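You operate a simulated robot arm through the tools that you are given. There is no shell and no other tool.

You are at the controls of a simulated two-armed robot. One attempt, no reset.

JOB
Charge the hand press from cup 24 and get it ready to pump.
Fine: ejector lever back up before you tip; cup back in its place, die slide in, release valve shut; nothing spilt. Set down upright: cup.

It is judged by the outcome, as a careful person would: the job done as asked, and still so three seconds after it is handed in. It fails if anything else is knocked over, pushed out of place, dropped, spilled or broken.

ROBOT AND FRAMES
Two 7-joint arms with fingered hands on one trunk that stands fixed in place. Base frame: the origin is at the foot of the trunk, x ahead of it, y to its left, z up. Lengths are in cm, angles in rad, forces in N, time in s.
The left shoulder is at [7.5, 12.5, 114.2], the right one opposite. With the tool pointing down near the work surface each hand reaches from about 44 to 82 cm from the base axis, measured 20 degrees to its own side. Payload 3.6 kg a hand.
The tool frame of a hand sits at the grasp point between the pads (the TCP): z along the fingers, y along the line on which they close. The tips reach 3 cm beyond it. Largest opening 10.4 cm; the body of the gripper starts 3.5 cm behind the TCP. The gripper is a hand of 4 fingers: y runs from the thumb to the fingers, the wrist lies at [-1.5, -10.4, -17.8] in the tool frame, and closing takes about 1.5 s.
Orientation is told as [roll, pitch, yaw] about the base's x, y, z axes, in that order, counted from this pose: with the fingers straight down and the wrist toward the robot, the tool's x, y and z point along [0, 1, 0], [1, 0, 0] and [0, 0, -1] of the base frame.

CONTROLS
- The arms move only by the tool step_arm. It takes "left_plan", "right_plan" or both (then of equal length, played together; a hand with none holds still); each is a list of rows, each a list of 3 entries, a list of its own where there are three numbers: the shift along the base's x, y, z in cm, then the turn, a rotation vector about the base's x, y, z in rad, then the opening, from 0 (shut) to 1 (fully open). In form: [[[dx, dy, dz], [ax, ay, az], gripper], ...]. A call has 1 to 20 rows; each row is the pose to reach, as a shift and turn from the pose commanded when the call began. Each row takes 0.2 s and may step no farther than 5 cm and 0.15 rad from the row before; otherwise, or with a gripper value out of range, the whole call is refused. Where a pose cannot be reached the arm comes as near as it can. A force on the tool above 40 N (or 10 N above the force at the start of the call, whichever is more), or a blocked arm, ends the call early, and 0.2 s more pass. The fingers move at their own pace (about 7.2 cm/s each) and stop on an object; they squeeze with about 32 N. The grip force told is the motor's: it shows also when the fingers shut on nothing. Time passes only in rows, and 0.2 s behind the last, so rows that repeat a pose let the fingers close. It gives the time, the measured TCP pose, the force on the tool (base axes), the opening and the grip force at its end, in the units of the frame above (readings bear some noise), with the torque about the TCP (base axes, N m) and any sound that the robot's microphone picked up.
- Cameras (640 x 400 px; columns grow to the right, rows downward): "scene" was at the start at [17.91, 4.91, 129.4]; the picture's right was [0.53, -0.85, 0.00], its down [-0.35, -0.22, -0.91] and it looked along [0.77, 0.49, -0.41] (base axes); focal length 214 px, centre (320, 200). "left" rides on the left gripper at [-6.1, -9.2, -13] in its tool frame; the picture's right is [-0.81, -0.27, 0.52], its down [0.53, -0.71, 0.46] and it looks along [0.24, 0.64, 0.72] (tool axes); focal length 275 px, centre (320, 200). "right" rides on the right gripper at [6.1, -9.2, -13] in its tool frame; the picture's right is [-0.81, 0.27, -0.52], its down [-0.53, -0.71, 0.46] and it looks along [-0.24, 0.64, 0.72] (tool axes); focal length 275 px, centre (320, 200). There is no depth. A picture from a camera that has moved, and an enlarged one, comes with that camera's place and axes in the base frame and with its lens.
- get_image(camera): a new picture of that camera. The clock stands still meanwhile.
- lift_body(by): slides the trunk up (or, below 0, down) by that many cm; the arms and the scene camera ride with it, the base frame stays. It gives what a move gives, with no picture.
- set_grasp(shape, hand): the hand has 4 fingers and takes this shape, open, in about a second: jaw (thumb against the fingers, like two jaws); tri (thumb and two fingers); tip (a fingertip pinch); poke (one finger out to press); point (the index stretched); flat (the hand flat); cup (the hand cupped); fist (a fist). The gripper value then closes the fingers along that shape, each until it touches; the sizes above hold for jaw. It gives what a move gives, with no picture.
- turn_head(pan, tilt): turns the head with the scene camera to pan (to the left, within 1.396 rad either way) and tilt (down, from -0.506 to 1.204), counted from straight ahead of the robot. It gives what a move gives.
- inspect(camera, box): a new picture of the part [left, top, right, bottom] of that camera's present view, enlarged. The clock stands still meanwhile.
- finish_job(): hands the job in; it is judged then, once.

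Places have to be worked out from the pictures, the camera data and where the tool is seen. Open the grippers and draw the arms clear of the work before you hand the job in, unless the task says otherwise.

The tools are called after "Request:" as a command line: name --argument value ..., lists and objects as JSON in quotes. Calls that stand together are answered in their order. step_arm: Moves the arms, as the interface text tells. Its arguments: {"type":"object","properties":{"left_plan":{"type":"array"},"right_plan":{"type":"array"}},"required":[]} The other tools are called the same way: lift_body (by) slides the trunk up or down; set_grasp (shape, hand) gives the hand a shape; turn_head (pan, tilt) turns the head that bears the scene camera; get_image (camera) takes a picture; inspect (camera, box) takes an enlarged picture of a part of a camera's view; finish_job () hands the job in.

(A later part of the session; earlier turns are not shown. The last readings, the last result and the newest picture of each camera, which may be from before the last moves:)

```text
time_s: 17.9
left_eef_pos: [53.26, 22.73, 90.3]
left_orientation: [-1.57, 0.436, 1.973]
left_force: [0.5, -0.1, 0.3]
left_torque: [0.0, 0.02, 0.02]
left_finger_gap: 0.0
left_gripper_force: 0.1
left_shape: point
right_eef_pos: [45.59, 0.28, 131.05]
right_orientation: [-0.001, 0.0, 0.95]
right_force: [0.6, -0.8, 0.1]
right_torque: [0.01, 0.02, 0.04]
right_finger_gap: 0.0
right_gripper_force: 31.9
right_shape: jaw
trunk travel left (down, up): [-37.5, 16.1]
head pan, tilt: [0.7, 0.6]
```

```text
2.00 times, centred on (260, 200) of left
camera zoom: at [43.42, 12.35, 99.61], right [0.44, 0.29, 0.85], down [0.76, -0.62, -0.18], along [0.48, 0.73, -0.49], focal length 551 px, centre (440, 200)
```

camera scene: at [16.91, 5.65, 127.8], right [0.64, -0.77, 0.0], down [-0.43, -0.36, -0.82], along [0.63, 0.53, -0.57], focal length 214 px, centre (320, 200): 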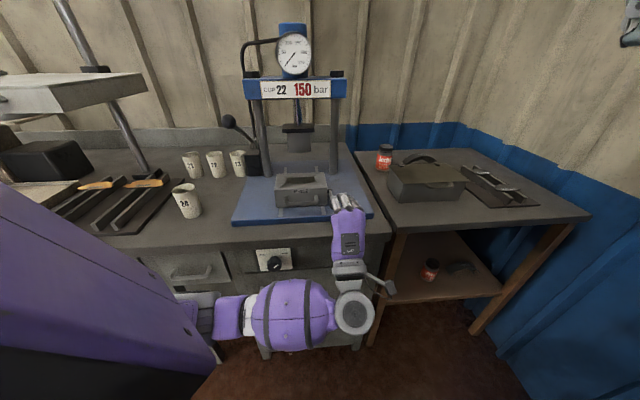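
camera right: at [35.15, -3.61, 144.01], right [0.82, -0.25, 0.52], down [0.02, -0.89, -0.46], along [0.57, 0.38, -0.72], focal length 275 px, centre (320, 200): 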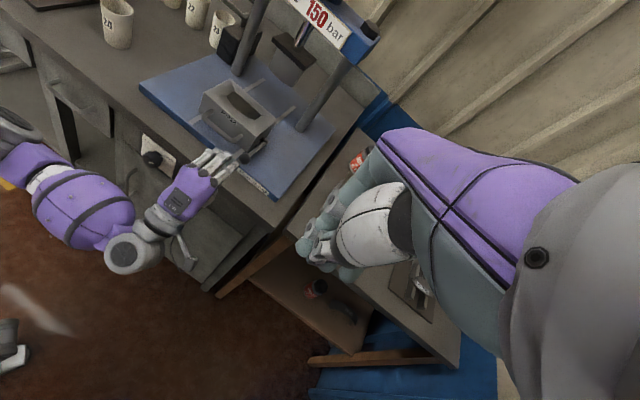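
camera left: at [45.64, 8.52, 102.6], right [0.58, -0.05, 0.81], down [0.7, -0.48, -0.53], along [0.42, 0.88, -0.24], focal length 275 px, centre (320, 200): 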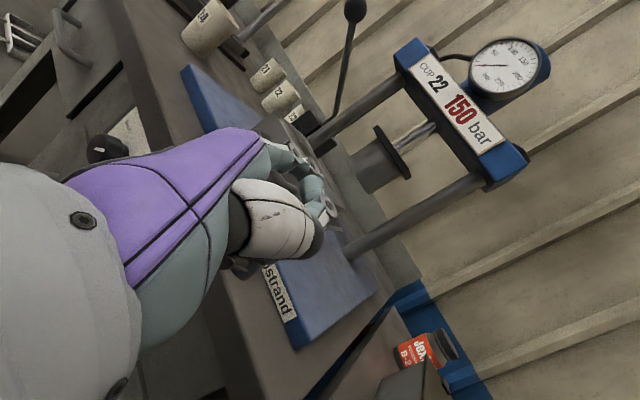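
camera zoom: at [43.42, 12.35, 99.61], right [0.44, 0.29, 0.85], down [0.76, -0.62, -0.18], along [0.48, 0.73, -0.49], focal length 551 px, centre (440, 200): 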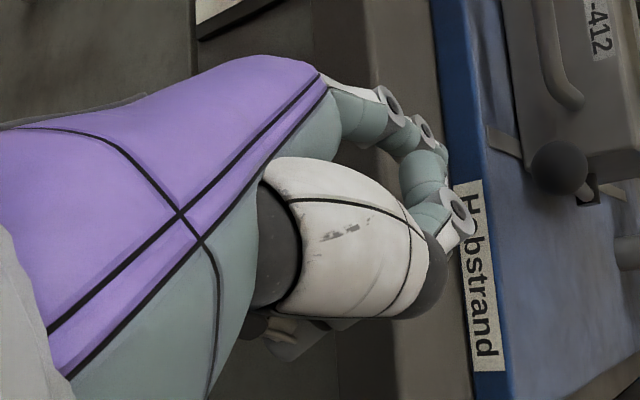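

The tip is at about [51.6, 28.7, 90] and lined up with the ball along the press axis. I roll slightly more to drop the tip, then advance toward the underside of the ball and check.

Request:
step_arm --left_plan '[[[0, 0, 0], [-0.092, -0.039, 0], 0], [[0, 0.1, 0], [-0.184, -0.078, 0], 0], [[1.0, 1.1, 0], [-0.184, -0.078, 0], 0], [[2.2, 2.3, 0], [-0.184, -0.078, 0], 0], [[3.5, 3.6, 0], [-0.184, -0.078, 0], 0]]'

Request:
inspect --camera "right" --box '[190, 130, 270, 190]'

Request:
inspect --camera "scene" --box '[300, 180, 400, 240]'

Request:
inspect --camera "left" --box '[260, 80, 460, 280]'

```text
time_s: 19.1
left_eef_pos: [56.71, 26.46, 90.31]
left_orientation: [-1.57, 0.632, 1.971]
left_force: [-0.4, -0.2, -0.4]
left_torque: [0.02, 0.01, -0.03]
left_finger_gap: 0.0
left_gripper_force: 0.1
left_shape: point
right_eef_pos: [45.52, 0.3, 131.19]
right_orientation: [0.0, 0.0, 0.949]
right_force: [0.8, -0.8, -0.5]
right_torque: [0.02, -0.02, 0.01]
right_finger_gap: 0.01
right_gripper_force: 32.6
right_shape: jaw
trunk travel left (down, up): [-37.5, 16.1]
head pan, tilt: [0.7, 0.6]
```

```text
6.67 times, centred on (230, 160) of right
camera zoom: at [35.12, -3.57, 144.02], right [0.82, -0.25, 0.52], down [0.02, -0.89, -0.46], along [0.57, 0.38, -0.72], focal length 1835 px, centre (920, 467)
```

zoom: 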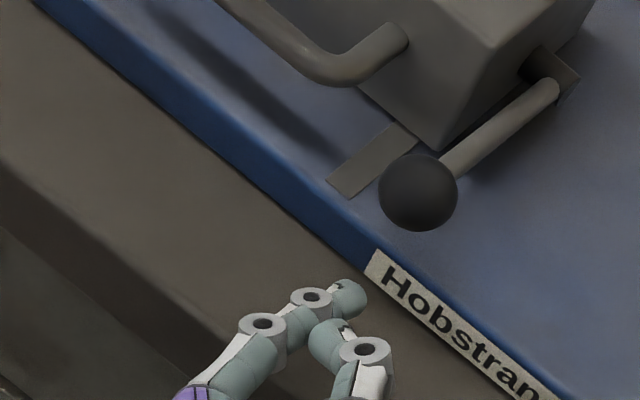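

```text
6.40 times, centred on (350, 210) of scene
camera zoom: at [16.89, 5.68, 127.81], right [0.64, -0.76, 0.0], down [-0.43, -0.36, -0.82], along [0.63, 0.53, -0.57], focal length 1373 px, centre (128, 136)
```

zoom: 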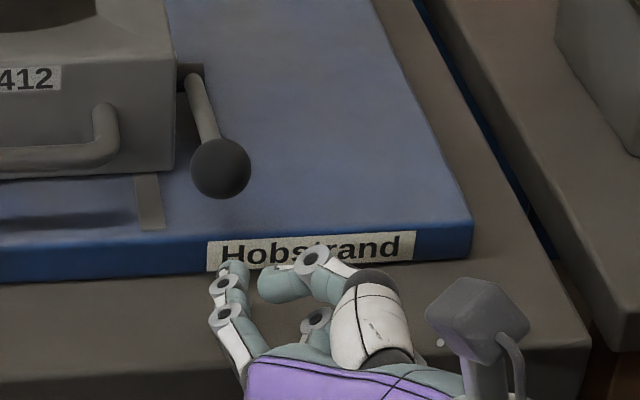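

```text
2.00 times, centred on (360, 180) of left
camera zoom: at [46.18, 17.85, 100.53], right [0.38, 0.44, 0.82], down [0.77, -0.64, -0.01], along [0.52, 0.63, -0.58], focal length 551 px, centre (240, 240)
```

zoom: 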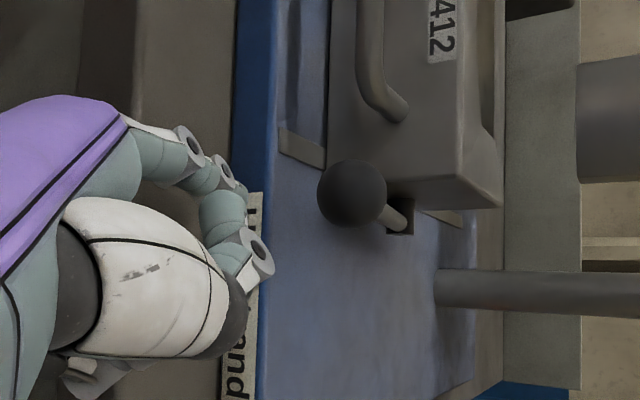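

The fingertip is at about [55.6, 32.2, 88.9], roughly 1.7 cm below the ball's underside. I slide it under the ball, then raise in small steps and watch the force.

Request:
step_arm --left_plan '[[[1.0, 1.0, 0], [0, 0, 0], 0], [[2.0, 2.0, 0], [0, 0, 0], 0], [[2.9, 2.9, 0], [0, 0, 0], 0], [[2.9, 2.9, 0.8], [0, 0, 0], 0], [[2.9, 2.9, 1.6], [0, 0, 0], 0], [[2.9, 2.9, 2.4], [0, 0, 0], 0]]'

Request:
inspect --camera "right" --box '[190, 130, 270, 190]'

Request:
inspect --camera "scene" --box '[300, 180, 400, 240]'

Request:
inspect --camera "left" --box '[260, 80, 460, 280]'

```text
time_s: 19.8
left_eef_pos: [58.73, 28.21, 90.65]
left_orientation: [-1.571, 0.63, 1.976]
left_force: [-18.0, -16.0, 4.8]
left_torque: [-0.1, 0.57, 1.27]
left_finger_gap: 9.64
left_gripper_force: 0.0
left_shape: point
right_eef_pos: [45.26, 0.16, 131.07]
right_orientation: [0.001, 0.001, 0.953]
right_force: [-0.1, -0.6, 0.2]
right_torque: [0.0, 0.03, 0.03]
right_finger_gap: 0.0
right_gripper_force: 32.4
right_shape: jaw
trunk travel left (down, up): [-37.5, 16.1]
head pan, tilt: [0.7, 0.6]
stopped in row 3 (left hand): the force on the tool passed its limit at 48 N (the readings are from after the stop); the commanded pose is now the measured one
```

```text
6.67 times, centred on (230, 160) of right
camera zoom: at [34.94, -3.66, 144.03], right [0.82, -0.25, 0.52], down [0.02, -0.89, -0.46], along [0.57, 0.38, -0.72], focal length 1835 px, centre (920, 467)
```

zoom: 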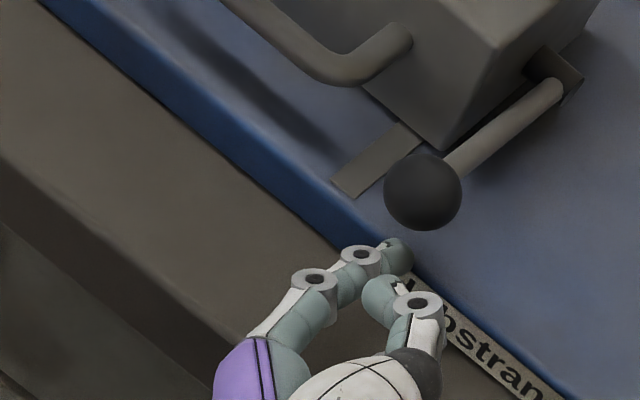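

```text
6.40 times, centred on (350, 210) of scene
camera zoom: at [16.72, 5.56, 127.84], right [0.64, -0.76, 0.0], down [-0.43, -0.36, -0.83], along [0.63, 0.53, -0.56], focal length 1373 px, centre (128, 136)
```

zoom: 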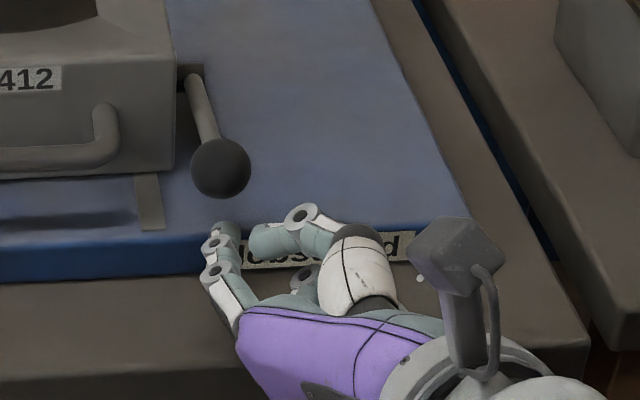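

```text
2.00 times, centred on (360, 180) of left
camera zoom: at [48.05, 19.61, 100.73], right [0.37, 0.44, 0.82], down [0.77, -0.64, -0.01], along [0.52, 0.63, -0.58], focal length 551 px, centre (240, 240)
```

zoom: 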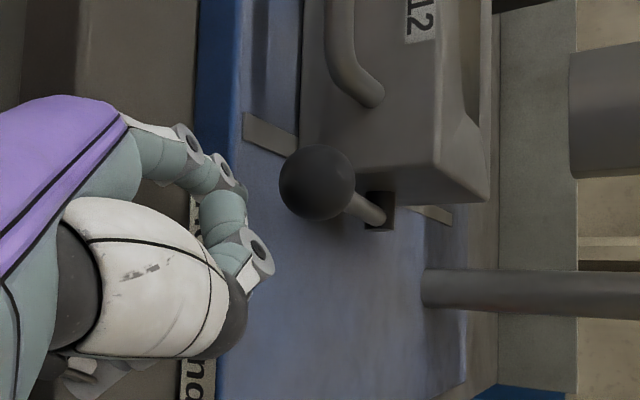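

The fingertip ran into the front edge of the base plate: its top is nearer z ≈ 88, so the bench is near 86 and there is too little room under the ball. The press doesn't look moved. New plan: grip the ball from above with the jaw, pads left and right of the lever, and swing it up along its arc. First I back off, rise and roll back.

Request:
step_arm --left_plan '[[[-1.5, -1.5, 0.3], [0, 0, 0], 0], [[-3, -3, 1], [0, 0, 0], 0], [[-4.5, -4.2, 2.5], [0.1354, 0.0575, 0], 0], [[-6, -5, 4.5], [0.2709, 0.115, 0], 0], [[-7, -5.2, 6.5], [0.4063, 0.1724, 0], 0], [[-8, -5, 8.5], [0.5417, 0.2299, 0], 0], [[-8.5, -4.5, 10.5], [0.6772, 0.2874, 0], 0], [[-8.7, -4, 12.5], [0.8126, 0.3449, 0], 0], [[-8.7, -3.5, 14.5], [0.948, 0.4024, 0], 0], [[-8.7, -3.2, 16], [1.0834, 0.4598, 0], 0], [[-8.7, -3.2, 17.4], [1.2189, 0.5173, 0], 0], [[-8.7, -3.2, 17.4], [1.3543, 0.5748, 0], 0], [[-8.7, -3.2, 17.4], [1.4897, 0.6323, 0], 0], [[-8.7, -3.2, 17.4], [1.6252, 0.6898, 0], 0], [[-8.7, -3.2, 17.4], [1.7606, 0.7473, 0], 0], [[-8.7, -3.2, 17.4], [1.896, 0.8047, 0], 0], [[-8.7, -3.2, 17.4], [2.0315, 0.8623, 0], 0]]'

Request:
set_grasp --shape "jaw" --hand "left"

Request:
get_image --camera "right"

Request:
inspect --camera "right" --box '[130, 60, 350, 200]'

```text
time_s: 23.4
left_eef_pos: [50.14, 25.05, 107.74]
left_orientation: [1.829, -1.563, -1.426]
left_force: [-0.7, -0.1, -0.3]
left_torque: [0.01, -0.01, 0.01]
left_finger_gap: 9.61
left_gripper_force: 0.1
left_shape: point
right_eef_pos: [45.48, 0.25, 131.06]
right_orientation: [-0.001, 0.001, 0.95]
right_force: [1.0, 0.1, -0.6]
right_torque: [-0.01, -0.02, 0.03]
right_finger_gap: 0.01
right_gripper_force: 32.4
right_shape: jaw
trunk travel left (down, up): [-37.5, 16.1]
head pan, tilt: [0.7, 0.6]
```

```text
time_s: 24.3
left_eef_pos: [50.1, 25.16, 107.77]
left_orientation: [2.057, -1.567, -1.656]
left_force: [0.4, -0.2, -0.5]
left_torque: [0.0, 0.02, 0.02]
left_finger_gap: 10.4
left_gripper_force: 0.1
left_shape: jaw
right_eef_pos: [45.46, 0.35, 130.99]
right_orientation: [-0.001, 0.002, 0.949]
right_force: [0.6, -1.0, 0.7]
right_torque: [-0.01, 0.01, 0.0]
right_finger_gap: 0.0
right_gripper_force: 32.2
right_shape: jaw
trunk travel left (down, up): [-37.5, 16.1]
head pan, tilt: [0.7, 0.6]
```

```text
taken
camera right: at [35.1, -3.55, 144.01], right [0.82, -0.25, 0.52], down [0.02, -0.89, -0.46], along [0.57, 0.38, -0.72], focal length 275 px, centre (320, 200)
```

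right: 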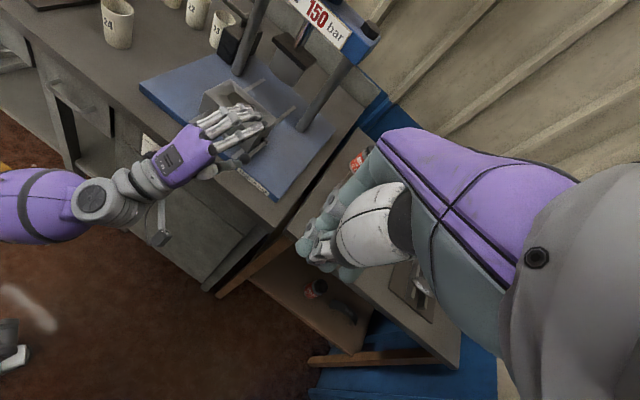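

```text
2.86 times, centred on (240, 130) of right
camera zoom: at [35.1, -3.55, 144.01], right [0.82, -0.25, 0.52], down [0.02, -0.89, -0.46], along [0.57, 0.38, -0.72], focal length 786 px, centre (549, 400)
```

zoom: 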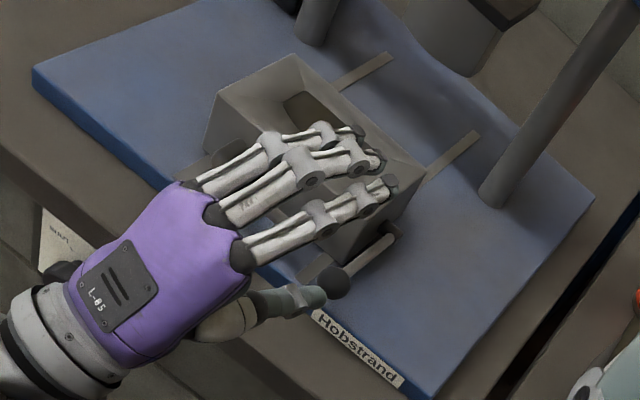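

The press hasn't moved. Now I turn the left hand fingers-down with the closing line across the press, and bring it above the ball.

Request:
step_arm --left_plan '[[[0.5, 0.6, 0.3], [0.0242, 0.1245, -0.0709], 1], [[1.1, 1.3, 0.6], [0.0484, 0.249, -0.1418], 1], [[1.7, 2.1, 0.9], [0.0726, 0.3735, -0.2127], 1], [[2.3, 2.9, 1.0], [0.0968, 0.498, -0.2836], 1], [[2.9, 3.7, 1.0], [0.121, 0.6225, -0.3545], 1], [[3.5, 4.5, 1.0], [0.1452, 0.747, -0.4254], 1], [[4.1, 5.3, 0.8], [0.1695, 0.8715, -0.4964], 1], [[4.7, 6.1, 0.6], [0.1937, 0.996, -0.5673], 1], [[5.3, 6.9, 0.2], [0.2179, 1.1205, -0.6382], 1], [[5.9, 7.7, -0.2], [0.2421, 1.245, -0.7091], 1], [[6.4, 8.4, -0.8], [0.2663, 1.3695, -0.78], 1], [[6.9, 9.0, -1.4], [0.2905, 1.494, -0.8509], 1], [[7.3, 9.4, -1.8], [0.3147, 1.6185, -0.9218], 1]]'

Request:
get_image --camera "left"

Request:
inspect --camera "right" --box '[150, 60, 330, 200]'

Request:
inspect --camera "scene" --box '[240, 100, 420, 240]'

```text
time_s: 27.1
left_eef_pos: [57.5, 34.48, 105.9]
left_orientation: [-0.001, -0.002, -0.792]
left_force: [0.3, -0.2, 0.4]
left_torque: [-0.01, 0.03, -0.03]
left_finger_gap: 10.37
left_gripper_force: 0.0
left_shape: jaw
right_eef_pos: [45.62, 0.31, 130.95]
right_orientation: [0.002, -0.002, 0.95]
right_force: [1.1, -0.2, 0.1]
right_torque: [0.03, 0.0, 0.0]
right_finger_gap: 0.0
right_gripper_force: 32.0
right_shape: jaw
trunk travel left (down, up): [-37.5, 16.1]
head pan, tilt: [0.7, 0.6]
```

```text
taken
camera left: at [46.59, 36.74, 118.77], right [-0.77, -0.37, -0.52], down [-0.12, 0.88, -0.46], along [0.63, -0.29, -0.73], focal length 275 px, centre (320, 200)
```

left: 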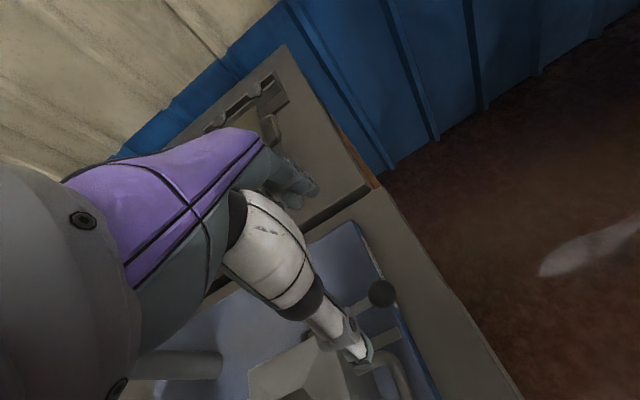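

```text
2.86 times, centred on (240, 130) of right
camera zoom: at [35.16, -3.58, 143.99], right [0.82, -0.25, 0.52], down [0.02, -0.89, -0.46], along [0.57, 0.38, -0.73], focal length 786 px, centre (549, 400)
```

zoom: 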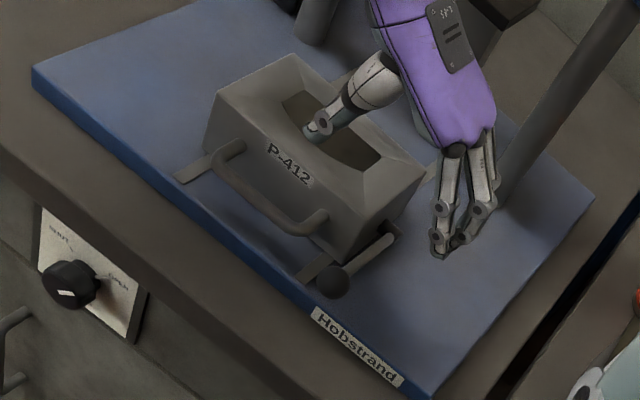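

```text
2.86 times, centred on (330, 170) of scene
camera zoom: at [16.92, 5.65, 127.8], right [0.64, -0.77, 0.0], down [-0.43, -0.36, -0.82], along [0.63, 0.53, -0.57], focal length 613 px, centre (291, 286)
```

zoom: 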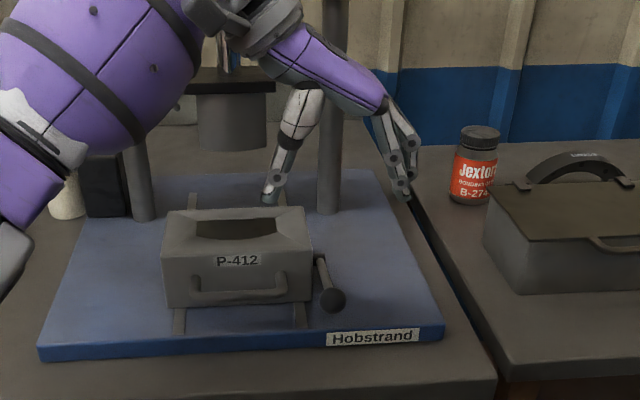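

The left camera confirms the ball at [57.45, 34.6, 92]. I descend with the jaw open, straddling the ball.

Request:
step_arm --left_plan '[[[0, 0, -2.5], [0, 0, 0], 0.9], [[0, 0.1, -5], [0, 0, 0], 0.9], [[0, 0.1, -7.5], [0, 0, 0], 0.9], [[0, 0.1, -9.5], [0, 0, 0], 0.9], [[0, 0.1, -11.5], [0, 0, 0], 0.9], [[0, 0.1, -12.5], [0, 0, 0], 0.9], [[0, 0.1, -13.1], [0, 0, 0], 0.9]]'

Request:
inspect --camera "right" --box '[190, 110, 290, 180]'

Request:
inspect --camera "scene" --box '[270, 140, 390, 230]'

Request:
inspect --camera "left" --box '[220, 180, 440, 400]'

```text
time_s: 28.7
left_eef_pos: [57.45, 34.68, 92.74]
left_orientation: [0.0, -0.002, -0.791]
left_force: [-0.1, -0.3, -0.4]
left_torque: [0.04, 0.0, 0.01]
left_finger_gap: 9.37
left_gripper_force: 0.0
left_shape: jaw
right_eef_pos: [45.46, 0.29, 131.04]
right_orientation: [-0.001, 0.0, 0.95]
right_force: [0.4, 0.7, 0.2]
right_torque: [0.03, 0.05, -0.01]
right_finger_gap: 0.0
right_gripper_force: 32.4
right_shape: jaw
trunk travel left (down, up): [-37.5, 16.1]
head pan, tilt: [0.7, 0.6]
```

```text
5.71 times, centred on (240, 145) of right
camera zoom: at [35.11, -3.54, 144.01], right [0.82, -0.25, 0.52], down [0.02, -0.89, -0.46], along [0.57, 0.38, -0.72], focal length 1573 px, centre (777, 514)
```

zoom: 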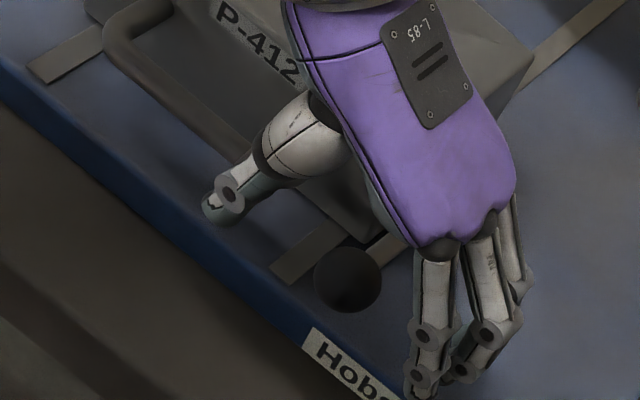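

```text
4.44 times, centred on (330, 185) of scene
camera zoom: at [16.88, 5.68, 127.81], right [0.64, -0.76, 0.0], down [-0.43, -0.36, -0.83], along [0.63, 0.53, -0.56], focal length 953 px, centre (276, 267)
```

zoom: 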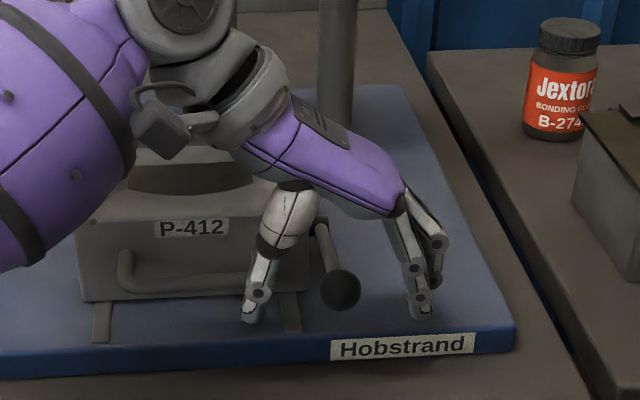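

```text
1.82 times, centred on (330, 290) of left
camera zoom: at [46.5, 36.84, 105.68], right [-0.77, -0.38, -0.52], down [-0.12, 0.88, -0.46], along [0.63, -0.29, -0.72], focal length 500 px, centre (302, 36)
```

zoom: 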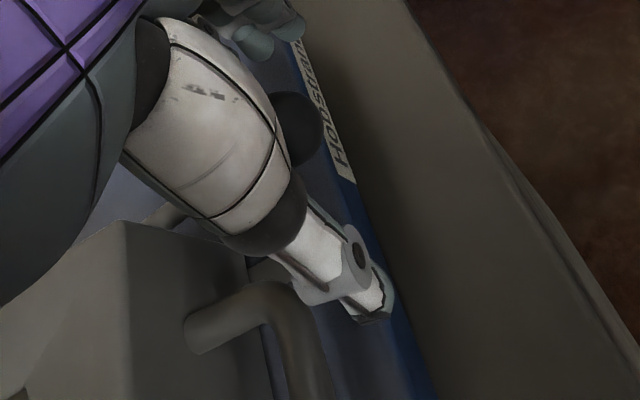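

The ball sits between thumb and fingers. I close on it, holding still.

Request:
step_arm --left_plan '[[[0, 0, 0], [0, 0, 0], 0.5], [[0, 0, 0], [0, 0, 0], 0.3], [[0, 0, 0], [0, 0, 0], 0.15], [[0, 0, 0], [0, 0, 0], 0], [[0, 0, 0], [0, 0, 0], 0], [[0, 0, 0], [0, 0, 0], 0], [[0, 0, 0], [0, 0, 0], 0]]'

Request:
inspect --camera "right" --box '[190, 110, 290, 180]'

Request:
inspect --camera "scene" --box '[270, 140, 390, 230]'

```text
time_s: 30.3
left_eef_pos: [57.36, 34.62, 92.92]
left_orientation: [-0.001, -0.002, -0.788]
left_force: [-9.8, 4.7, 0.8]
left_torque: [-0.03, 0.03, 0.06]
left_finger_gap: 1.07
left_gripper_force: 31.6
left_shape: jaw
right_eef_pos: [45.42, 0.34, 131.04]
right_orientation: [0.001, 0.001, 0.95]
right_force: [-0.9, 0.6, 0.6]
right_torque: [0.0, 0.03, -0.04]
right_finger_gap: 0.0
right_gripper_force: 31.6
right_shape: jaw
trunk travel left (down, up): [-37.5, 16.1]
head pan, tilt: [0.7, 0.6]
```

```text
5.71 times, centred on (240, 145) of right
camera zoom: at [34.98, -3.49, 144.04], right [0.82, -0.25, 0.52], down [0.02, -0.89, -0.45], along [0.57, 0.38, -0.72], focal length 1573 px, centre (777, 514)
```

zoom: 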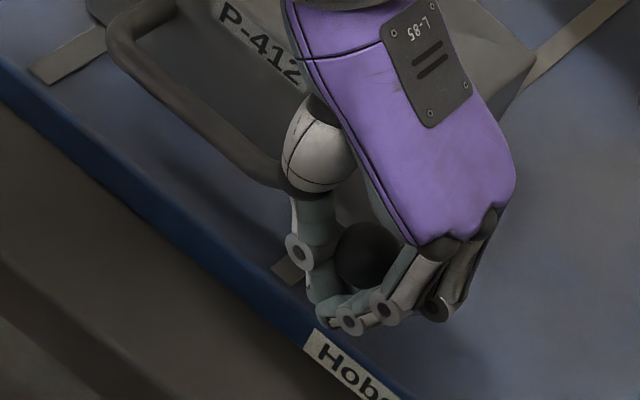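

```text
4.44 times, centred on (330, 185) of scene
camera zoom: at [16.76, 5.73, 127.82], right [0.64, -0.76, 0.0], down [-0.43, -0.36, -0.83], along [0.63, 0.53, -0.56], focal length 953 px, centre (276, 267)
```

zoom: 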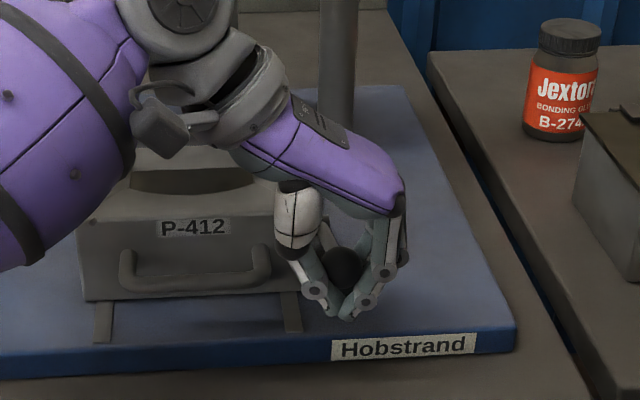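

The fingers have caged the ball. The pivot triangulates to [63.4, 40.5, 91.8], an 8.4 cm radius, so I start lifting along that arc, up to about 30°, watching forces.

Request:
step_arm --left_plan '[[[0.02, 0.02, 0.55], [0, 0, 0], 0], [[0.05, 0.05, 1.1], [0, 0, 0], 0], [[0.12, 0.12, 1.65], [0, 0, 0], 0], [[0.2, 0.2, 2.17], [0, 0, 0], 0], [[0.32, 0.32, 2.7], [0, 0, 0], 0], [[0.45, 0.45, 3.21], [0, 0, 0], 0], [[0.6, 0.6, 3.7], [0, 0, 0], 0], [[0.8, 0.8, 4.2], [0, 0, 0], 0]]'

Request:
inspect --camera "right" --box '[150, 60, 330, 200]'

Request:
inspect --camera "scene" --box '[240, 120, 390, 230]'

```text
time_s: 32.1
left_eef_pos: [58.15, 35.39, 97.05]
left_orientation: [-0.001, -0.003, -0.791]
left_force: [2.1, 1.1, -2.9]
left_torque: [-0.04, 0.05, 0.02]
left_finger_gap: 0.91
left_gripper_force: 31.9
left_shape: jaw
right_eef_pos: [45.5, 0.3, 131.21]
right_orientation: [0.0, 0.0, 0.949]
right_force: [0.3, 0.3, 0.7]
right_torque: [0.03, -0.01, 0.0]
right_finger_gap: 0.0
right_gripper_force: 32.5
right_shape: jaw
trunk travel left (down, up): [-37.5, 16.1]
head pan, tilt: [0.7, 0.6]
```

```text
2.86 times, centred on (240, 130) of right
camera zoom: at [35.16, -3.52, 143.99], right [0.82, -0.25, 0.52], down [0.02, -0.89, -0.46], along [0.57, 0.38, -0.73], focal length 786 px, centre (549, 400)
```

zoom: 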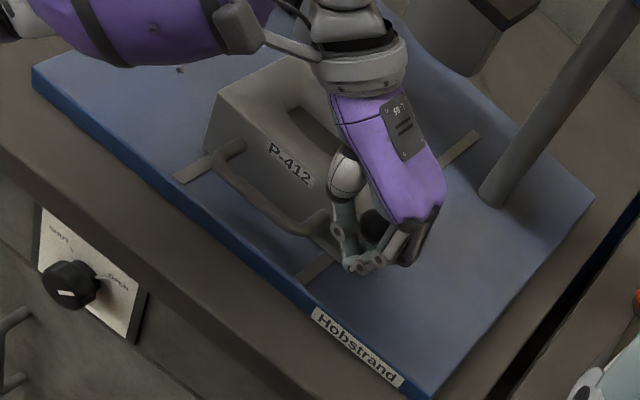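

```text
3.64 times, centred on (315, 175) of scene
camera zoom: at [16.92, 5.7, 127.8], right [0.64, -0.76, 0.0], down [-0.43, -0.36, -0.82], along [0.63, 0.53, -0.57], focal length 780 px, centre (338, 291)
```

zoom: 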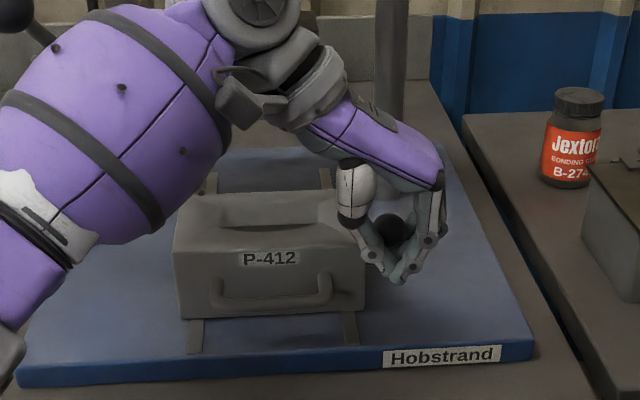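

The lever follows the hand with small forces. I continue along the arc to about 60°.

Request:
step_arm --left_plan '[[[0.28, 0.28, 0.62], [0, 0, 0], 0], [[0.59, 0.59, 1.2], [0, 0, 0], 0], [[0.94, 0.94, 1.74], [0, 0, 0], 0], [[1.32, 1.32, 2.23], [0, 0, 0], 0], [[1.73, 1.73, 2.68], [0, 0, 0], 0], [[2.17, 2.17, 3.07], [0, 0, 0], 0]]'

Request:
inspect --camera "right" --box '[150, 60, 330, 200]'

Request:
inspect --camera "scene" --box '[240, 120, 390, 230]'

```text
time_s: 33.5
left_eef_pos: [60.32, 37.54, 100.2]
left_orientation: [0.003, -0.003, -0.791]
left_force: [-0.5, 0.2, -0.7]
left_torque: [0.03, 0.0, 0.0]
left_finger_gap: 0.9
left_gripper_force: 31.6
left_shape: jaw
right_eef_pos: [45.49, 0.25, 131.1]
right_orientation: [0.001, 0.001, 0.95]
right_force: [-1.0, -0.5, 0.1]
right_torque: [0.04, 0.0, -0.01]
right_finger_gap: 0.0
right_gripper_force: 32.4
right_shape: jaw
trunk travel left (down, up): [-37.5, 16.1]
head pan, tilt: [0.7, 0.6]
```

```text
2.86 times, centred on (240, 130) of right
camera zoom: at [35.07, -3.58, 144.03], right [0.82, -0.25, 0.52], down [0.02, -0.89, -0.46], along [0.57, 0.38, -0.72], focal length 786 px, centre (549, 400)
```

zoom: 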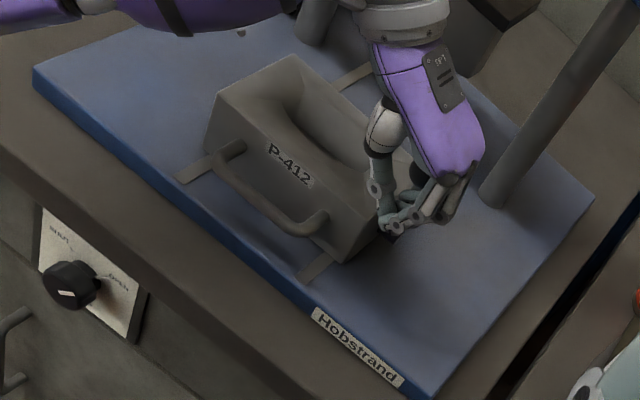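

```text
3.64 times, centred on (315, 175) of scene
camera zoom: at [16.84, 5.65, 127.82], right [0.64, -0.76, 0.0], down [-0.43, -0.36, -0.83], along [0.63, 0.53, -0.56], focal length 780 px, centre (338, 291)
```

zoom: 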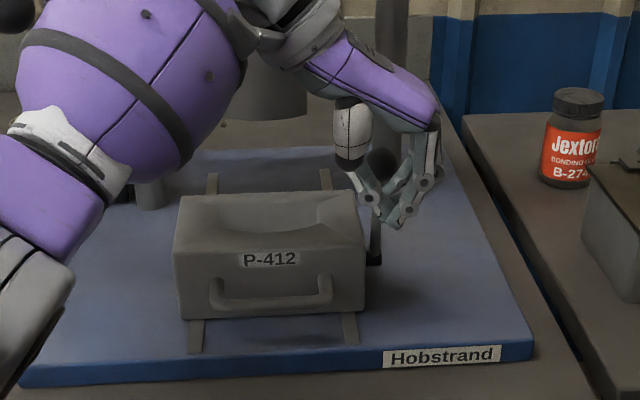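

The lever is near 60° and the cavity floor visibly changed (ejector going down). I continue in smaller steps toward 80°, looking for the stop.

Request:
step_arm --left_plan '[[[0.23, 0.23, 0.17], [0, 0, 0], 0], [[0.46, 0.46, 0.34], [0, 0, 0], 0], [[0.7, 0.7, 0.48], [0, 0, 0], 0], [[0.94, 0.94, 0.62], [0, 0, 0], 0], [[1.19, 1.19, 0.73], [0, 0, 0], 0], [[1.44, 1.44, 0.84], [0, 0, 0], 0], [[1.69, 1.69, 0.92], [0, 0, 0], 0], [[1.94, 1.94, 1.0], [0, 0, 0], 0]]'

Request:
inspect --camera "right" --box '[150, 60, 330, 200]'

Request:
inspect --camera "scene" --box '[240, 120, 390, 230]'

```text
time_s: 35.3
left_eef_pos: [62.38, 39.45, 101.14]
left_orientation: [0.0, -0.003, -0.79]
left_force: [0.2, -2.3, -3.5]
left_torque: [-0.12, 0.1, -0.08]
left_finger_gap: 0.88
left_gripper_force: 31.7
left_shape: jaw
right_eef_pos: [45.53, 0.21, 131.04]
right_orientation: [0.0, -0.001, 0.95]
right_force: [0.0, -0.7, -0.4]
right_torque: [0.01, -0.01, 0.0]
right_finger_gap: 0.01
right_gripper_force: 31.8
right_shape: jaw
trunk travel left (down, up): [-37.5, 16.1]
head pan, tilt: [0.7, 0.6]
```

```text
2.86 times, centred on (240, 130) of right
camera zoom: at [35.14, -3.56, 144.0], right [0.82, -0.25, 0.52], down [0.02, -0.89, -0.46], along [0.57, 0.38, -0.73], focal length 786 px, centre (549, 400)
```

zoom: 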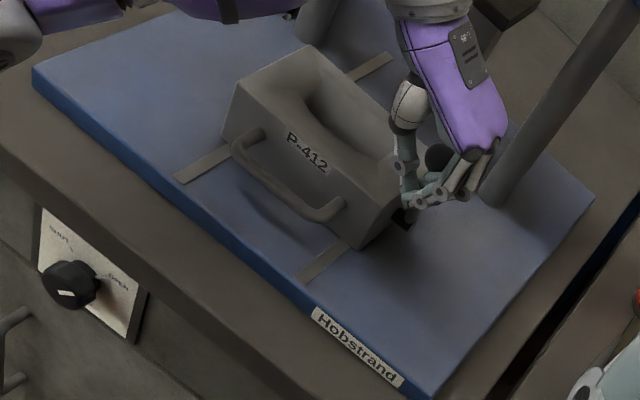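

```text
3.64 times, centred on (315, 175) of scene
camera zoom: at [16.9, 5.66, 127.81], right [0.64, -0.76, 0.0], down [-0.43, -0.36, -0.82], along [0.63, 0.53, -0.57], focal length 780 px, centre (338, 291)
```

zoom: 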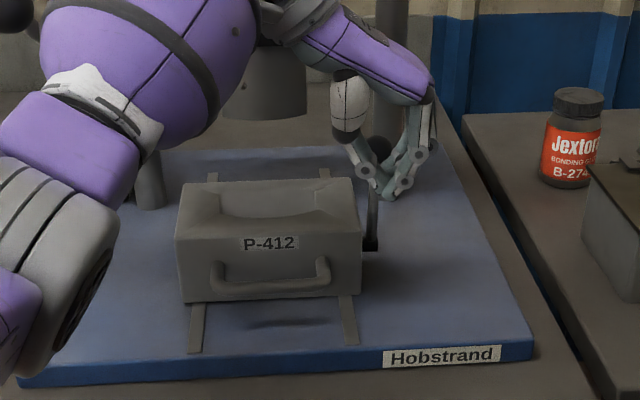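

The slide crept inward about 2.4 cm at the end, so the lever has reached its up stop at roughly 60–65°. That is harmless, but I stop here and release the ball.

Request:
step_arm --left_plan '[[[-0.1, -0.1, 0], [0, 0, 0], 0.2], [[-0.1, -0.1, 0], [0, 0, 0], 0.5], [[-0.1, -0.1, 0], [0, 0, 0], 0.8], [[-0.1, -0.1, 0], [0, 0, 0], 1], [[-0.1, -0.1, 0], [0, 0, 0], 1], [[-0.1, -0.1, 0], [0, 0, 0], 1], [[-0.1, -0.1, 0], [0, 0, 0], 1]]'

Request:
inspect --camera "right" --box '[150, 60, 330, 200]'

Request:
inspect --camera "scene" --box '[240, 120, 390, 230]'

Request:
get_image --camera "left"

```text
time_s: 36.9
left_eef_pos: [62.2, 39.47, 101.07]
left_orientation: [0.0, -0.003, -0.79]
left_force: [0.3, -0.8, 0.1]
left_torque: [0.0, -0.04, -0.01]
left_finger_gap: 10.34
left_gripper_force: 0.1
left_shape: jaw
right_eef_pos: [45.31, 0.35, 131.09]
right_orientation: [0.001, 0.0, 0.949]
right_force: [-0.6, -0.6, 0.4]
right_torque: [-0.01, 0.0, -0.07]
right_finger_gap: 0.0
right_gripper_force: 31.9
right_shape: jaw
trunk travel left (down, up): [-37.5, 16.1]
head pan, tilt: [0.7, 0.6]
```

```text
2.86 times, centred on (240, 130) of right
camera zoom: at [35.1, -3.55, 144.01], right [0.82, -0.25, 0.52], down [0.02, -0.89, -0.46], along [0.57, 0.38, -0.72], focal length 786 px, centre (549, 400)
```

zoom: 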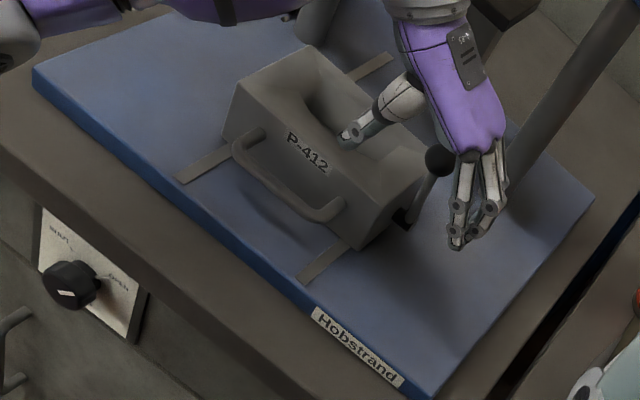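

```text
3.64 times, centred on (315, 175) of scene
camera zoom: at [16.87, 5.67, 127.81], right [0.64, -0.76, 0.0], down [-0.43, -0.36, -0.83], along [0.63, 0.53, -0.56], focal length 780 px, centre (338, 291)
```

zoom: 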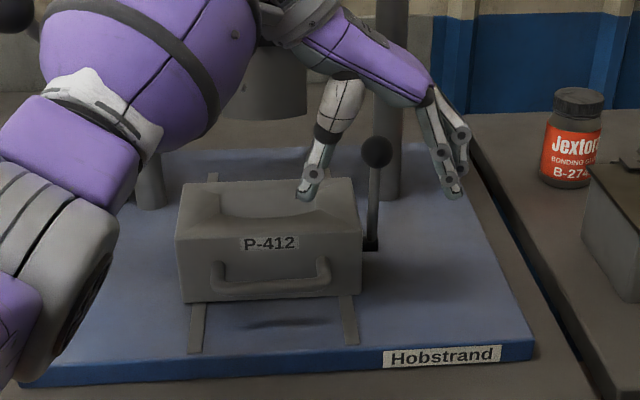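

```text
taken
camera left: at [51.27, 41.66, 113.98], right [-0.77, -0.38, -0.52], down [-0.12, 0.88, -0.46], along [0.63, -0.29, -0.72], focal length 275 px, centre (320, 200)
```

left: 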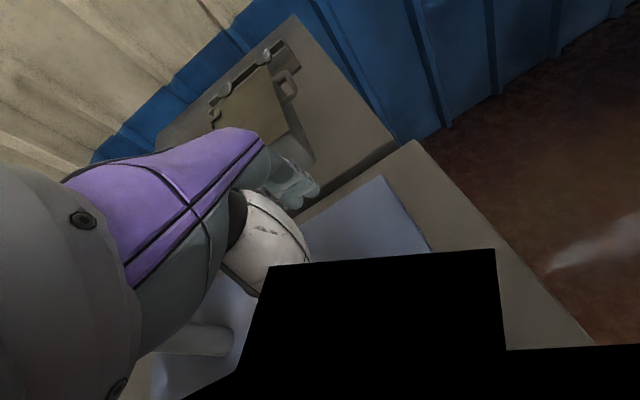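

The lever stays up on its own. I raise the left hand off it and retrace the earlier reorientation, fingers forward and palm down, out in front of the bench.

Request:
step_arm --left_plan '[[[0, 0, 2.5], [0, 0, 0], 1], [[0, 0, 5], [0, 0, 0], 1], [[-1.2, -1.2, 6], [0, 0, 0], 1], [[-3, -3, 6], [0, 0, 0], 1], [[-3.7, -3.87, 6.05], [-0.0242, -0.1245, 0.0709], 1], [[-4.4, -4.74, 6.1], [-0.0484, -0.249, 0.1418], 1], [[-5.1, -5.61, 6.15], [-0.0726, -0.3735, 0.2127], 1], [[-5.8, -6.48, 6.2], [-0.0968, -0.498, 0.2836], 1], [[-6.5, -7.35, 6.25], [-0.121, -0.6225, 0.3545], 1], [[-7.2, -8.22, 6.3], [-0.1452, -0.747, 0.4254], 1], [[-7.9, -9.09, 6.35], [-0.1695, -0.8715, 0.4964], 1], [[-8.6, -9.96, 6.4], [-0.1937, -0.996, 0.5673], 1], [[-9.3, -10.83, 6.45], [-0.2179, -1.1205, 0.6382], 1], [[-10.0, -11.7, 6.5], [-0.2421, -1.245, 0.7091], 1], [[-10.7, -12.57, 6.55], [-0.2663, -1.3695, 0.78], 1], [[-11.4, -13.44, 6.6], [-0.2905, -1.494, 0.8509], 1], [[-12.1, -14.31, 6.65], [-0.3147, -1.6185, 0.9218], 1]]'

Request:
inspect --camera "right" --box '[150, 40, 350, 180]'

Request:
get_image --camera "scene"

```text
time_s: 40.5
left_eef_pos: [50.0, 25.12, 107.59]
left_orientation: [2.117, -1.566, -1.714]
left_force: [0.6, 0.1, -0.3]
left_torque: [0.02, 0.02, 0.0]
left_finger_gap: 10.38
left_gripper_force: 0.0
left_shape: jaw
right_eef_pos: [45.4, 0.15, 131.0]
right_orientation: [0.001, 0.0, 0.95]
right_force: [0.4, 0.2, 0.2]
right_torque: [0.03, -0.01, -0.01]
right_finger_gap: 0.01
right_gripper_force: 31.8
right_shape: jaw
trunk travel left (down, up): [-37.5, 16.1]
head pan, tilt: [0.7, 0.6]
```

```text
2.86 times, centred on (250, 110) of right
camera zoom: at [35.11, -3.61, 144.01], right [0.82, -0.25, 0.52], down [0.02, -0.89, -0.46], along [0.57, 0.38, -0.72], focal length 786 px, centre (520, 457)
```

zoom: 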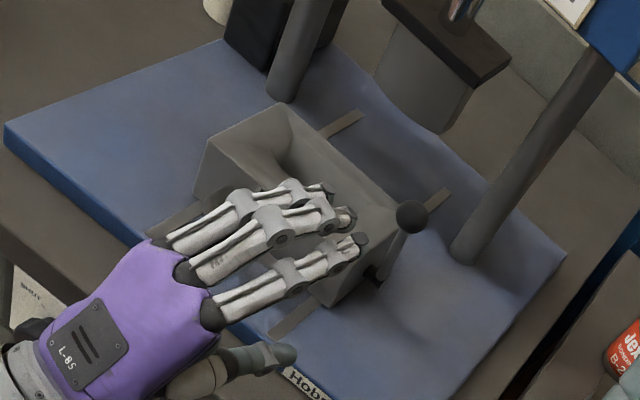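

```text
taken
camera scene: at [16.88, 5.62, 127.81], right [0.64, -0.77, 0.0], down [-0.43, -0.36, -0.83], along [0.63, 0.53, -0.56], focal length 214 px, centre (320, 200)
```

scene: 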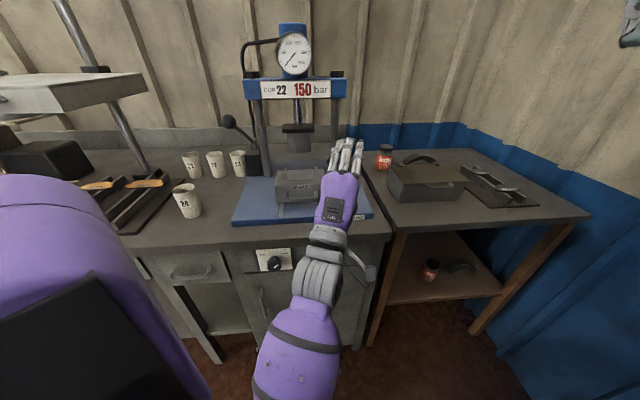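

Next I roll the left hand palm-right and carry it, high, toward the cup side, staying above everything.

Request:
step_arm --left_plan '[[[-1.45, 3.0, 0], [-0.129, -0.0615, 0.0062], 1], [[-2.91, 6.0, 0], [-0.2579, -0.1229, 0.0124], 1], [[-4.36, 9.0, 0], [-0.3869, -0.1844, 0.0186], 1], [[-5.82, 12.0, 0], [-0.5158, -0.2459, 0.0248], 1], [[-7.27, 15.0, 0], [-0.6448, -0.3074, 0.031], 1], [[-8.73, 18.0, -0.2], [-0.7737, -0.3688, 0.0373], 1], [[-10.18, 21.0, -0.4], [-0.9027, -0.4303, 0.0435], 1], [[-11.64, 24.0, -0.6], [-1.0316, -0.4918, 0.0497], 1], [[-13.09, 27.0, -0.8], [-1.1606, -0.5533, 0.0559], 1], [[-14.55, 30.0, -1.0], [-1.2895, -0.6147, 0.0621], 1], [[-16.0, 33.0, -1.2], [-1.4185, -0.6762, 0.0683], 1]]'

Request:
turn_head --pan 0.95 --tilt 0.7

Request:
get_image --camera "scene"

Request:
get_image --camera "right"

Request:
get_image --camera "left"

```text
time_s: 42.9
left_eef_pos: [34.08, 58.17, 106.64]
left_orientation: [-1.569, -0.002, 2.061]
left_force: [-0.2, -0.4, 0.0]
left_torque: [0.01, -0.01, -0.02]
left_finger_gap: 10.4
left_gripper_force: 0.0
left_shape: jaw
left hand out of reach, approached as far as the arm can: row 4, 5
right_eef_pos: [45.41, 0.3, 131.24]
right_orientation: [0.0, -0.001, 0.949]
right_force: [0.2, -0.3, 0.3]
right_torque: [-0.05, -0.02, 0.02]
right_finger_gap: 0.02
right_gripper_force: 31.8
right_shape: jaw
trunk travel left (down, up): [-37.5, 16.1]
head pan, tilt: [0.7, 0.6]
```

```text
time_s: 43.7
left_eef_pos: [34.15, 58.13, 106.59]
left_orientation: [-1.571, -0.004, 2.061]
left_force: [0.5, 0.4, -1.1]
left_torque: [-0.04, 0.03, 0.04]
left_finger_gap: 10.4
left_gripper_force: 0.0
left_shape: jaw
right_eef_pos: [45.5, 0.45, 131.1]
right_orientation: [-0.001, -0.001, 0.95]
right_force: [-0.7, -0.3, 0.2]
right_torque: [0.0, 0.02, 0.02]
right_finger_gap: 0.0
right_gripper_force: 32.5
right_shape: jaw
trunk travel left (down, up): [-37.5, 16.1]
head pan, tilt: [0.949, 0.7]
```

```text
taken
camera scene: at [15.06, 6.89, 126.95], right [0.81, -0.58, 0.0], down [-0.38, -0.52, -0.77], along [0.45, 0.62, -0.64], focal length 214 px, centre (320, 200)
```

scene: 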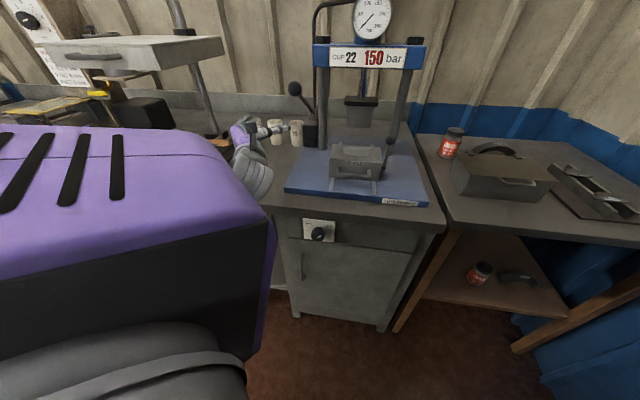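

```text
taken
camera right: at [35.1, -3.55, 144.01], right [0.82, -0.25, 0.52], down [0.02, -0.89, -0.46], along [0.57, 0.38, -0.72], focal length 275 px, centre (320, 200)
```

right: 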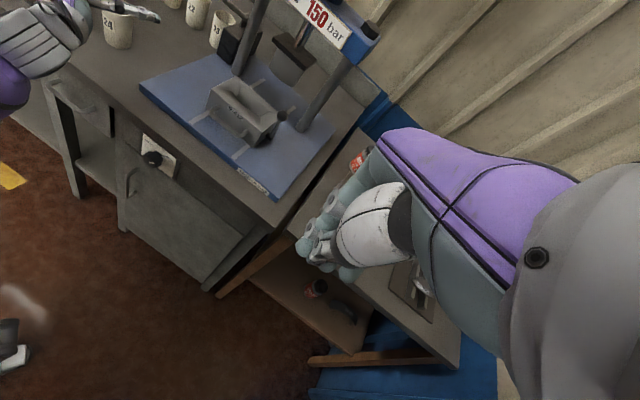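

```text
taken
camera left: at [26.89, 43.89, 112.49], right [0.59, 0.0, 0.81], down [0.74, -0.41, -0.54], along [0.34, 0.91, -0.24], focal length 275 px, centre (320, 200)
```

left: 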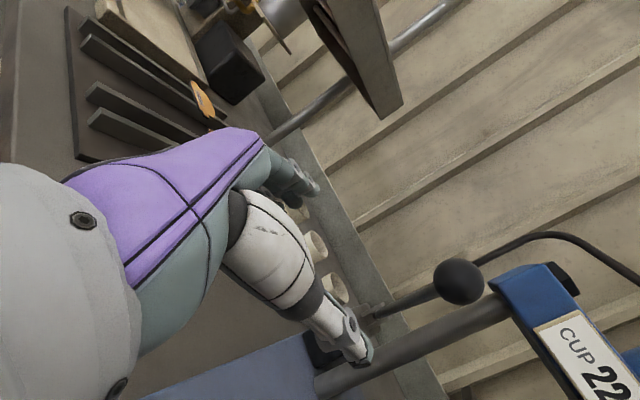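

The cup sits at the edge of the right camera's view and the head view is blocked by my upper arm. I tilt the right hand so its camera frames both the cup and the die.

Request:
step_arm --right_plan '[[[0, 0, 0.3], [0.096, -0.029, 0.061], 0], [[0, 0, 0.6], [0.191, -0.058, 0.121], 0], [[0, 0, 1.0], [0.287, -0.0875, 0.182], 0]]'

Request:
get_image --camera "right"

```text
time_s: 44.5
left_eef_pos: [34.17, 58.09, 106.56]
left_orientation: [-1.57, -0.006, 2.062]
left_force: [-0.6, -0.2, 0.1]
left_torque: [0.0, -0.02, 0.0]
left_finger_gap: 10.39
left_gripper_force: 0.1
left_shape: jaw
right_eef_pos: [45.61, 0.26, 132.02]
right_orientation: [0.073, -0.291, 1.124]
right_force: [-0.6, 0.2, 0.4]
right_torque: [0.0, 0.01, 0.01]
right_finger_gap: 0.0
right_gripper_force: 32.1
right_shape: jaw
trunk travel left (down, up): [-37.5, 16.1]
head pan, tilt: [0.949, 0.7]
```

```text
taken
camera right: at [35.28, -8.89, 142.2], right [0.82, -0.25, 0.52], down [0.22, -0.7, -0.68], along [0.53, 0.67, -0.52], focal length 275 px, centre (320, 200)
```

right: 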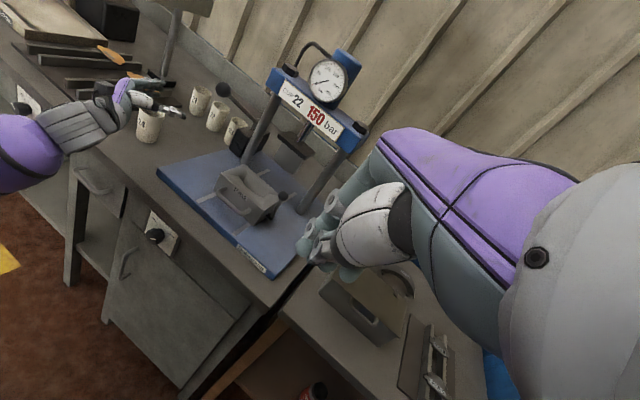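

Now the right camera covers everything. I zoom in on the cup and the die.

Request:
inspect --camera "right" --box '[90, 60, 250, 160]'

Request:
inspect --camera "right" --box '[180, 130, 330, 230]'

Request:
inspect --camera "scene" --box '[270, 120, 430, 220]'

```text
4.00 times, centred on (170, 110) of right
camera zoom: at [35.28, -8.89, 142.2], right [0.82, -0.25, 0.52], down [0.22, -0.7, -0.68], along [0.53, 0.67, -0.52], focal length 1101 px, centre (920, 560)
```

zoom: 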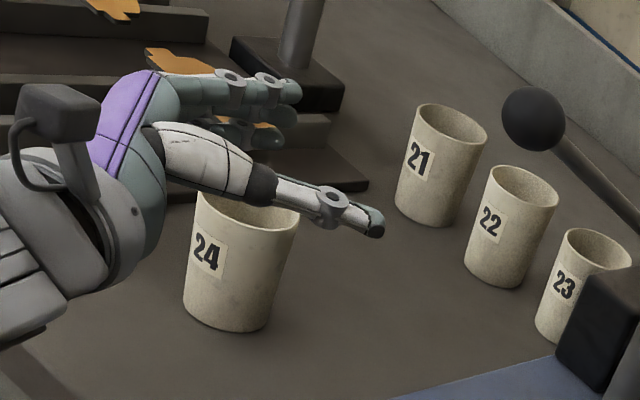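

```text
4.00 times, centred on (255, 180) of right
camera zoom: at [35.28, -8.89, 142.2], right [0.82, -0.25, 0.52], down [0.22, -0.7, -0.68], along [0.53, 0.67, -0.52], focal length 1101 px, centre (580, 280)
```

zoom: 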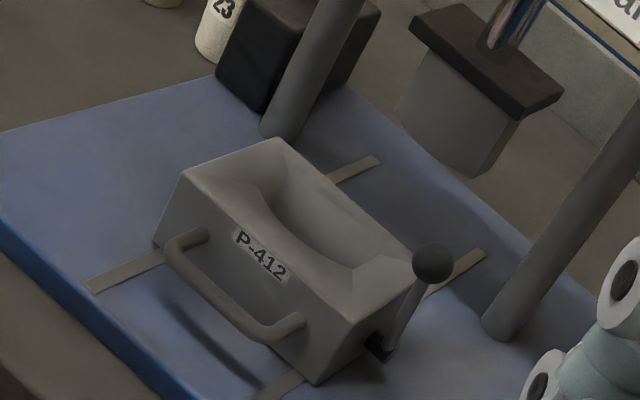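

```text
4.00 times, centred on (350, 170) of scene
camera zoom: at [15.08, 6.85, 126.95], right [0.81, -0.58, 0.0], down [-0.38, -0.52, -0.77], along [0.45, 0.62, -0.64], focal length 858 px, centre (200, 320)
```

zoom: 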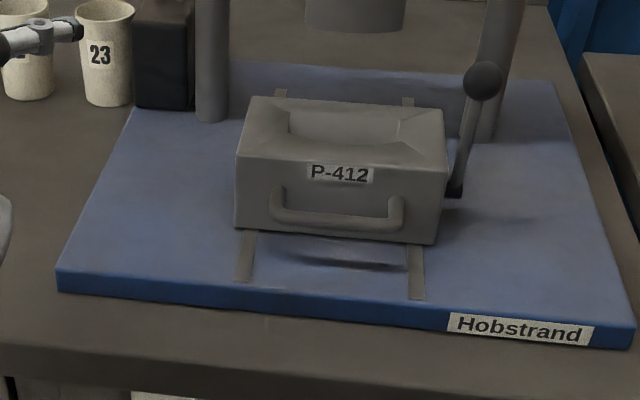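

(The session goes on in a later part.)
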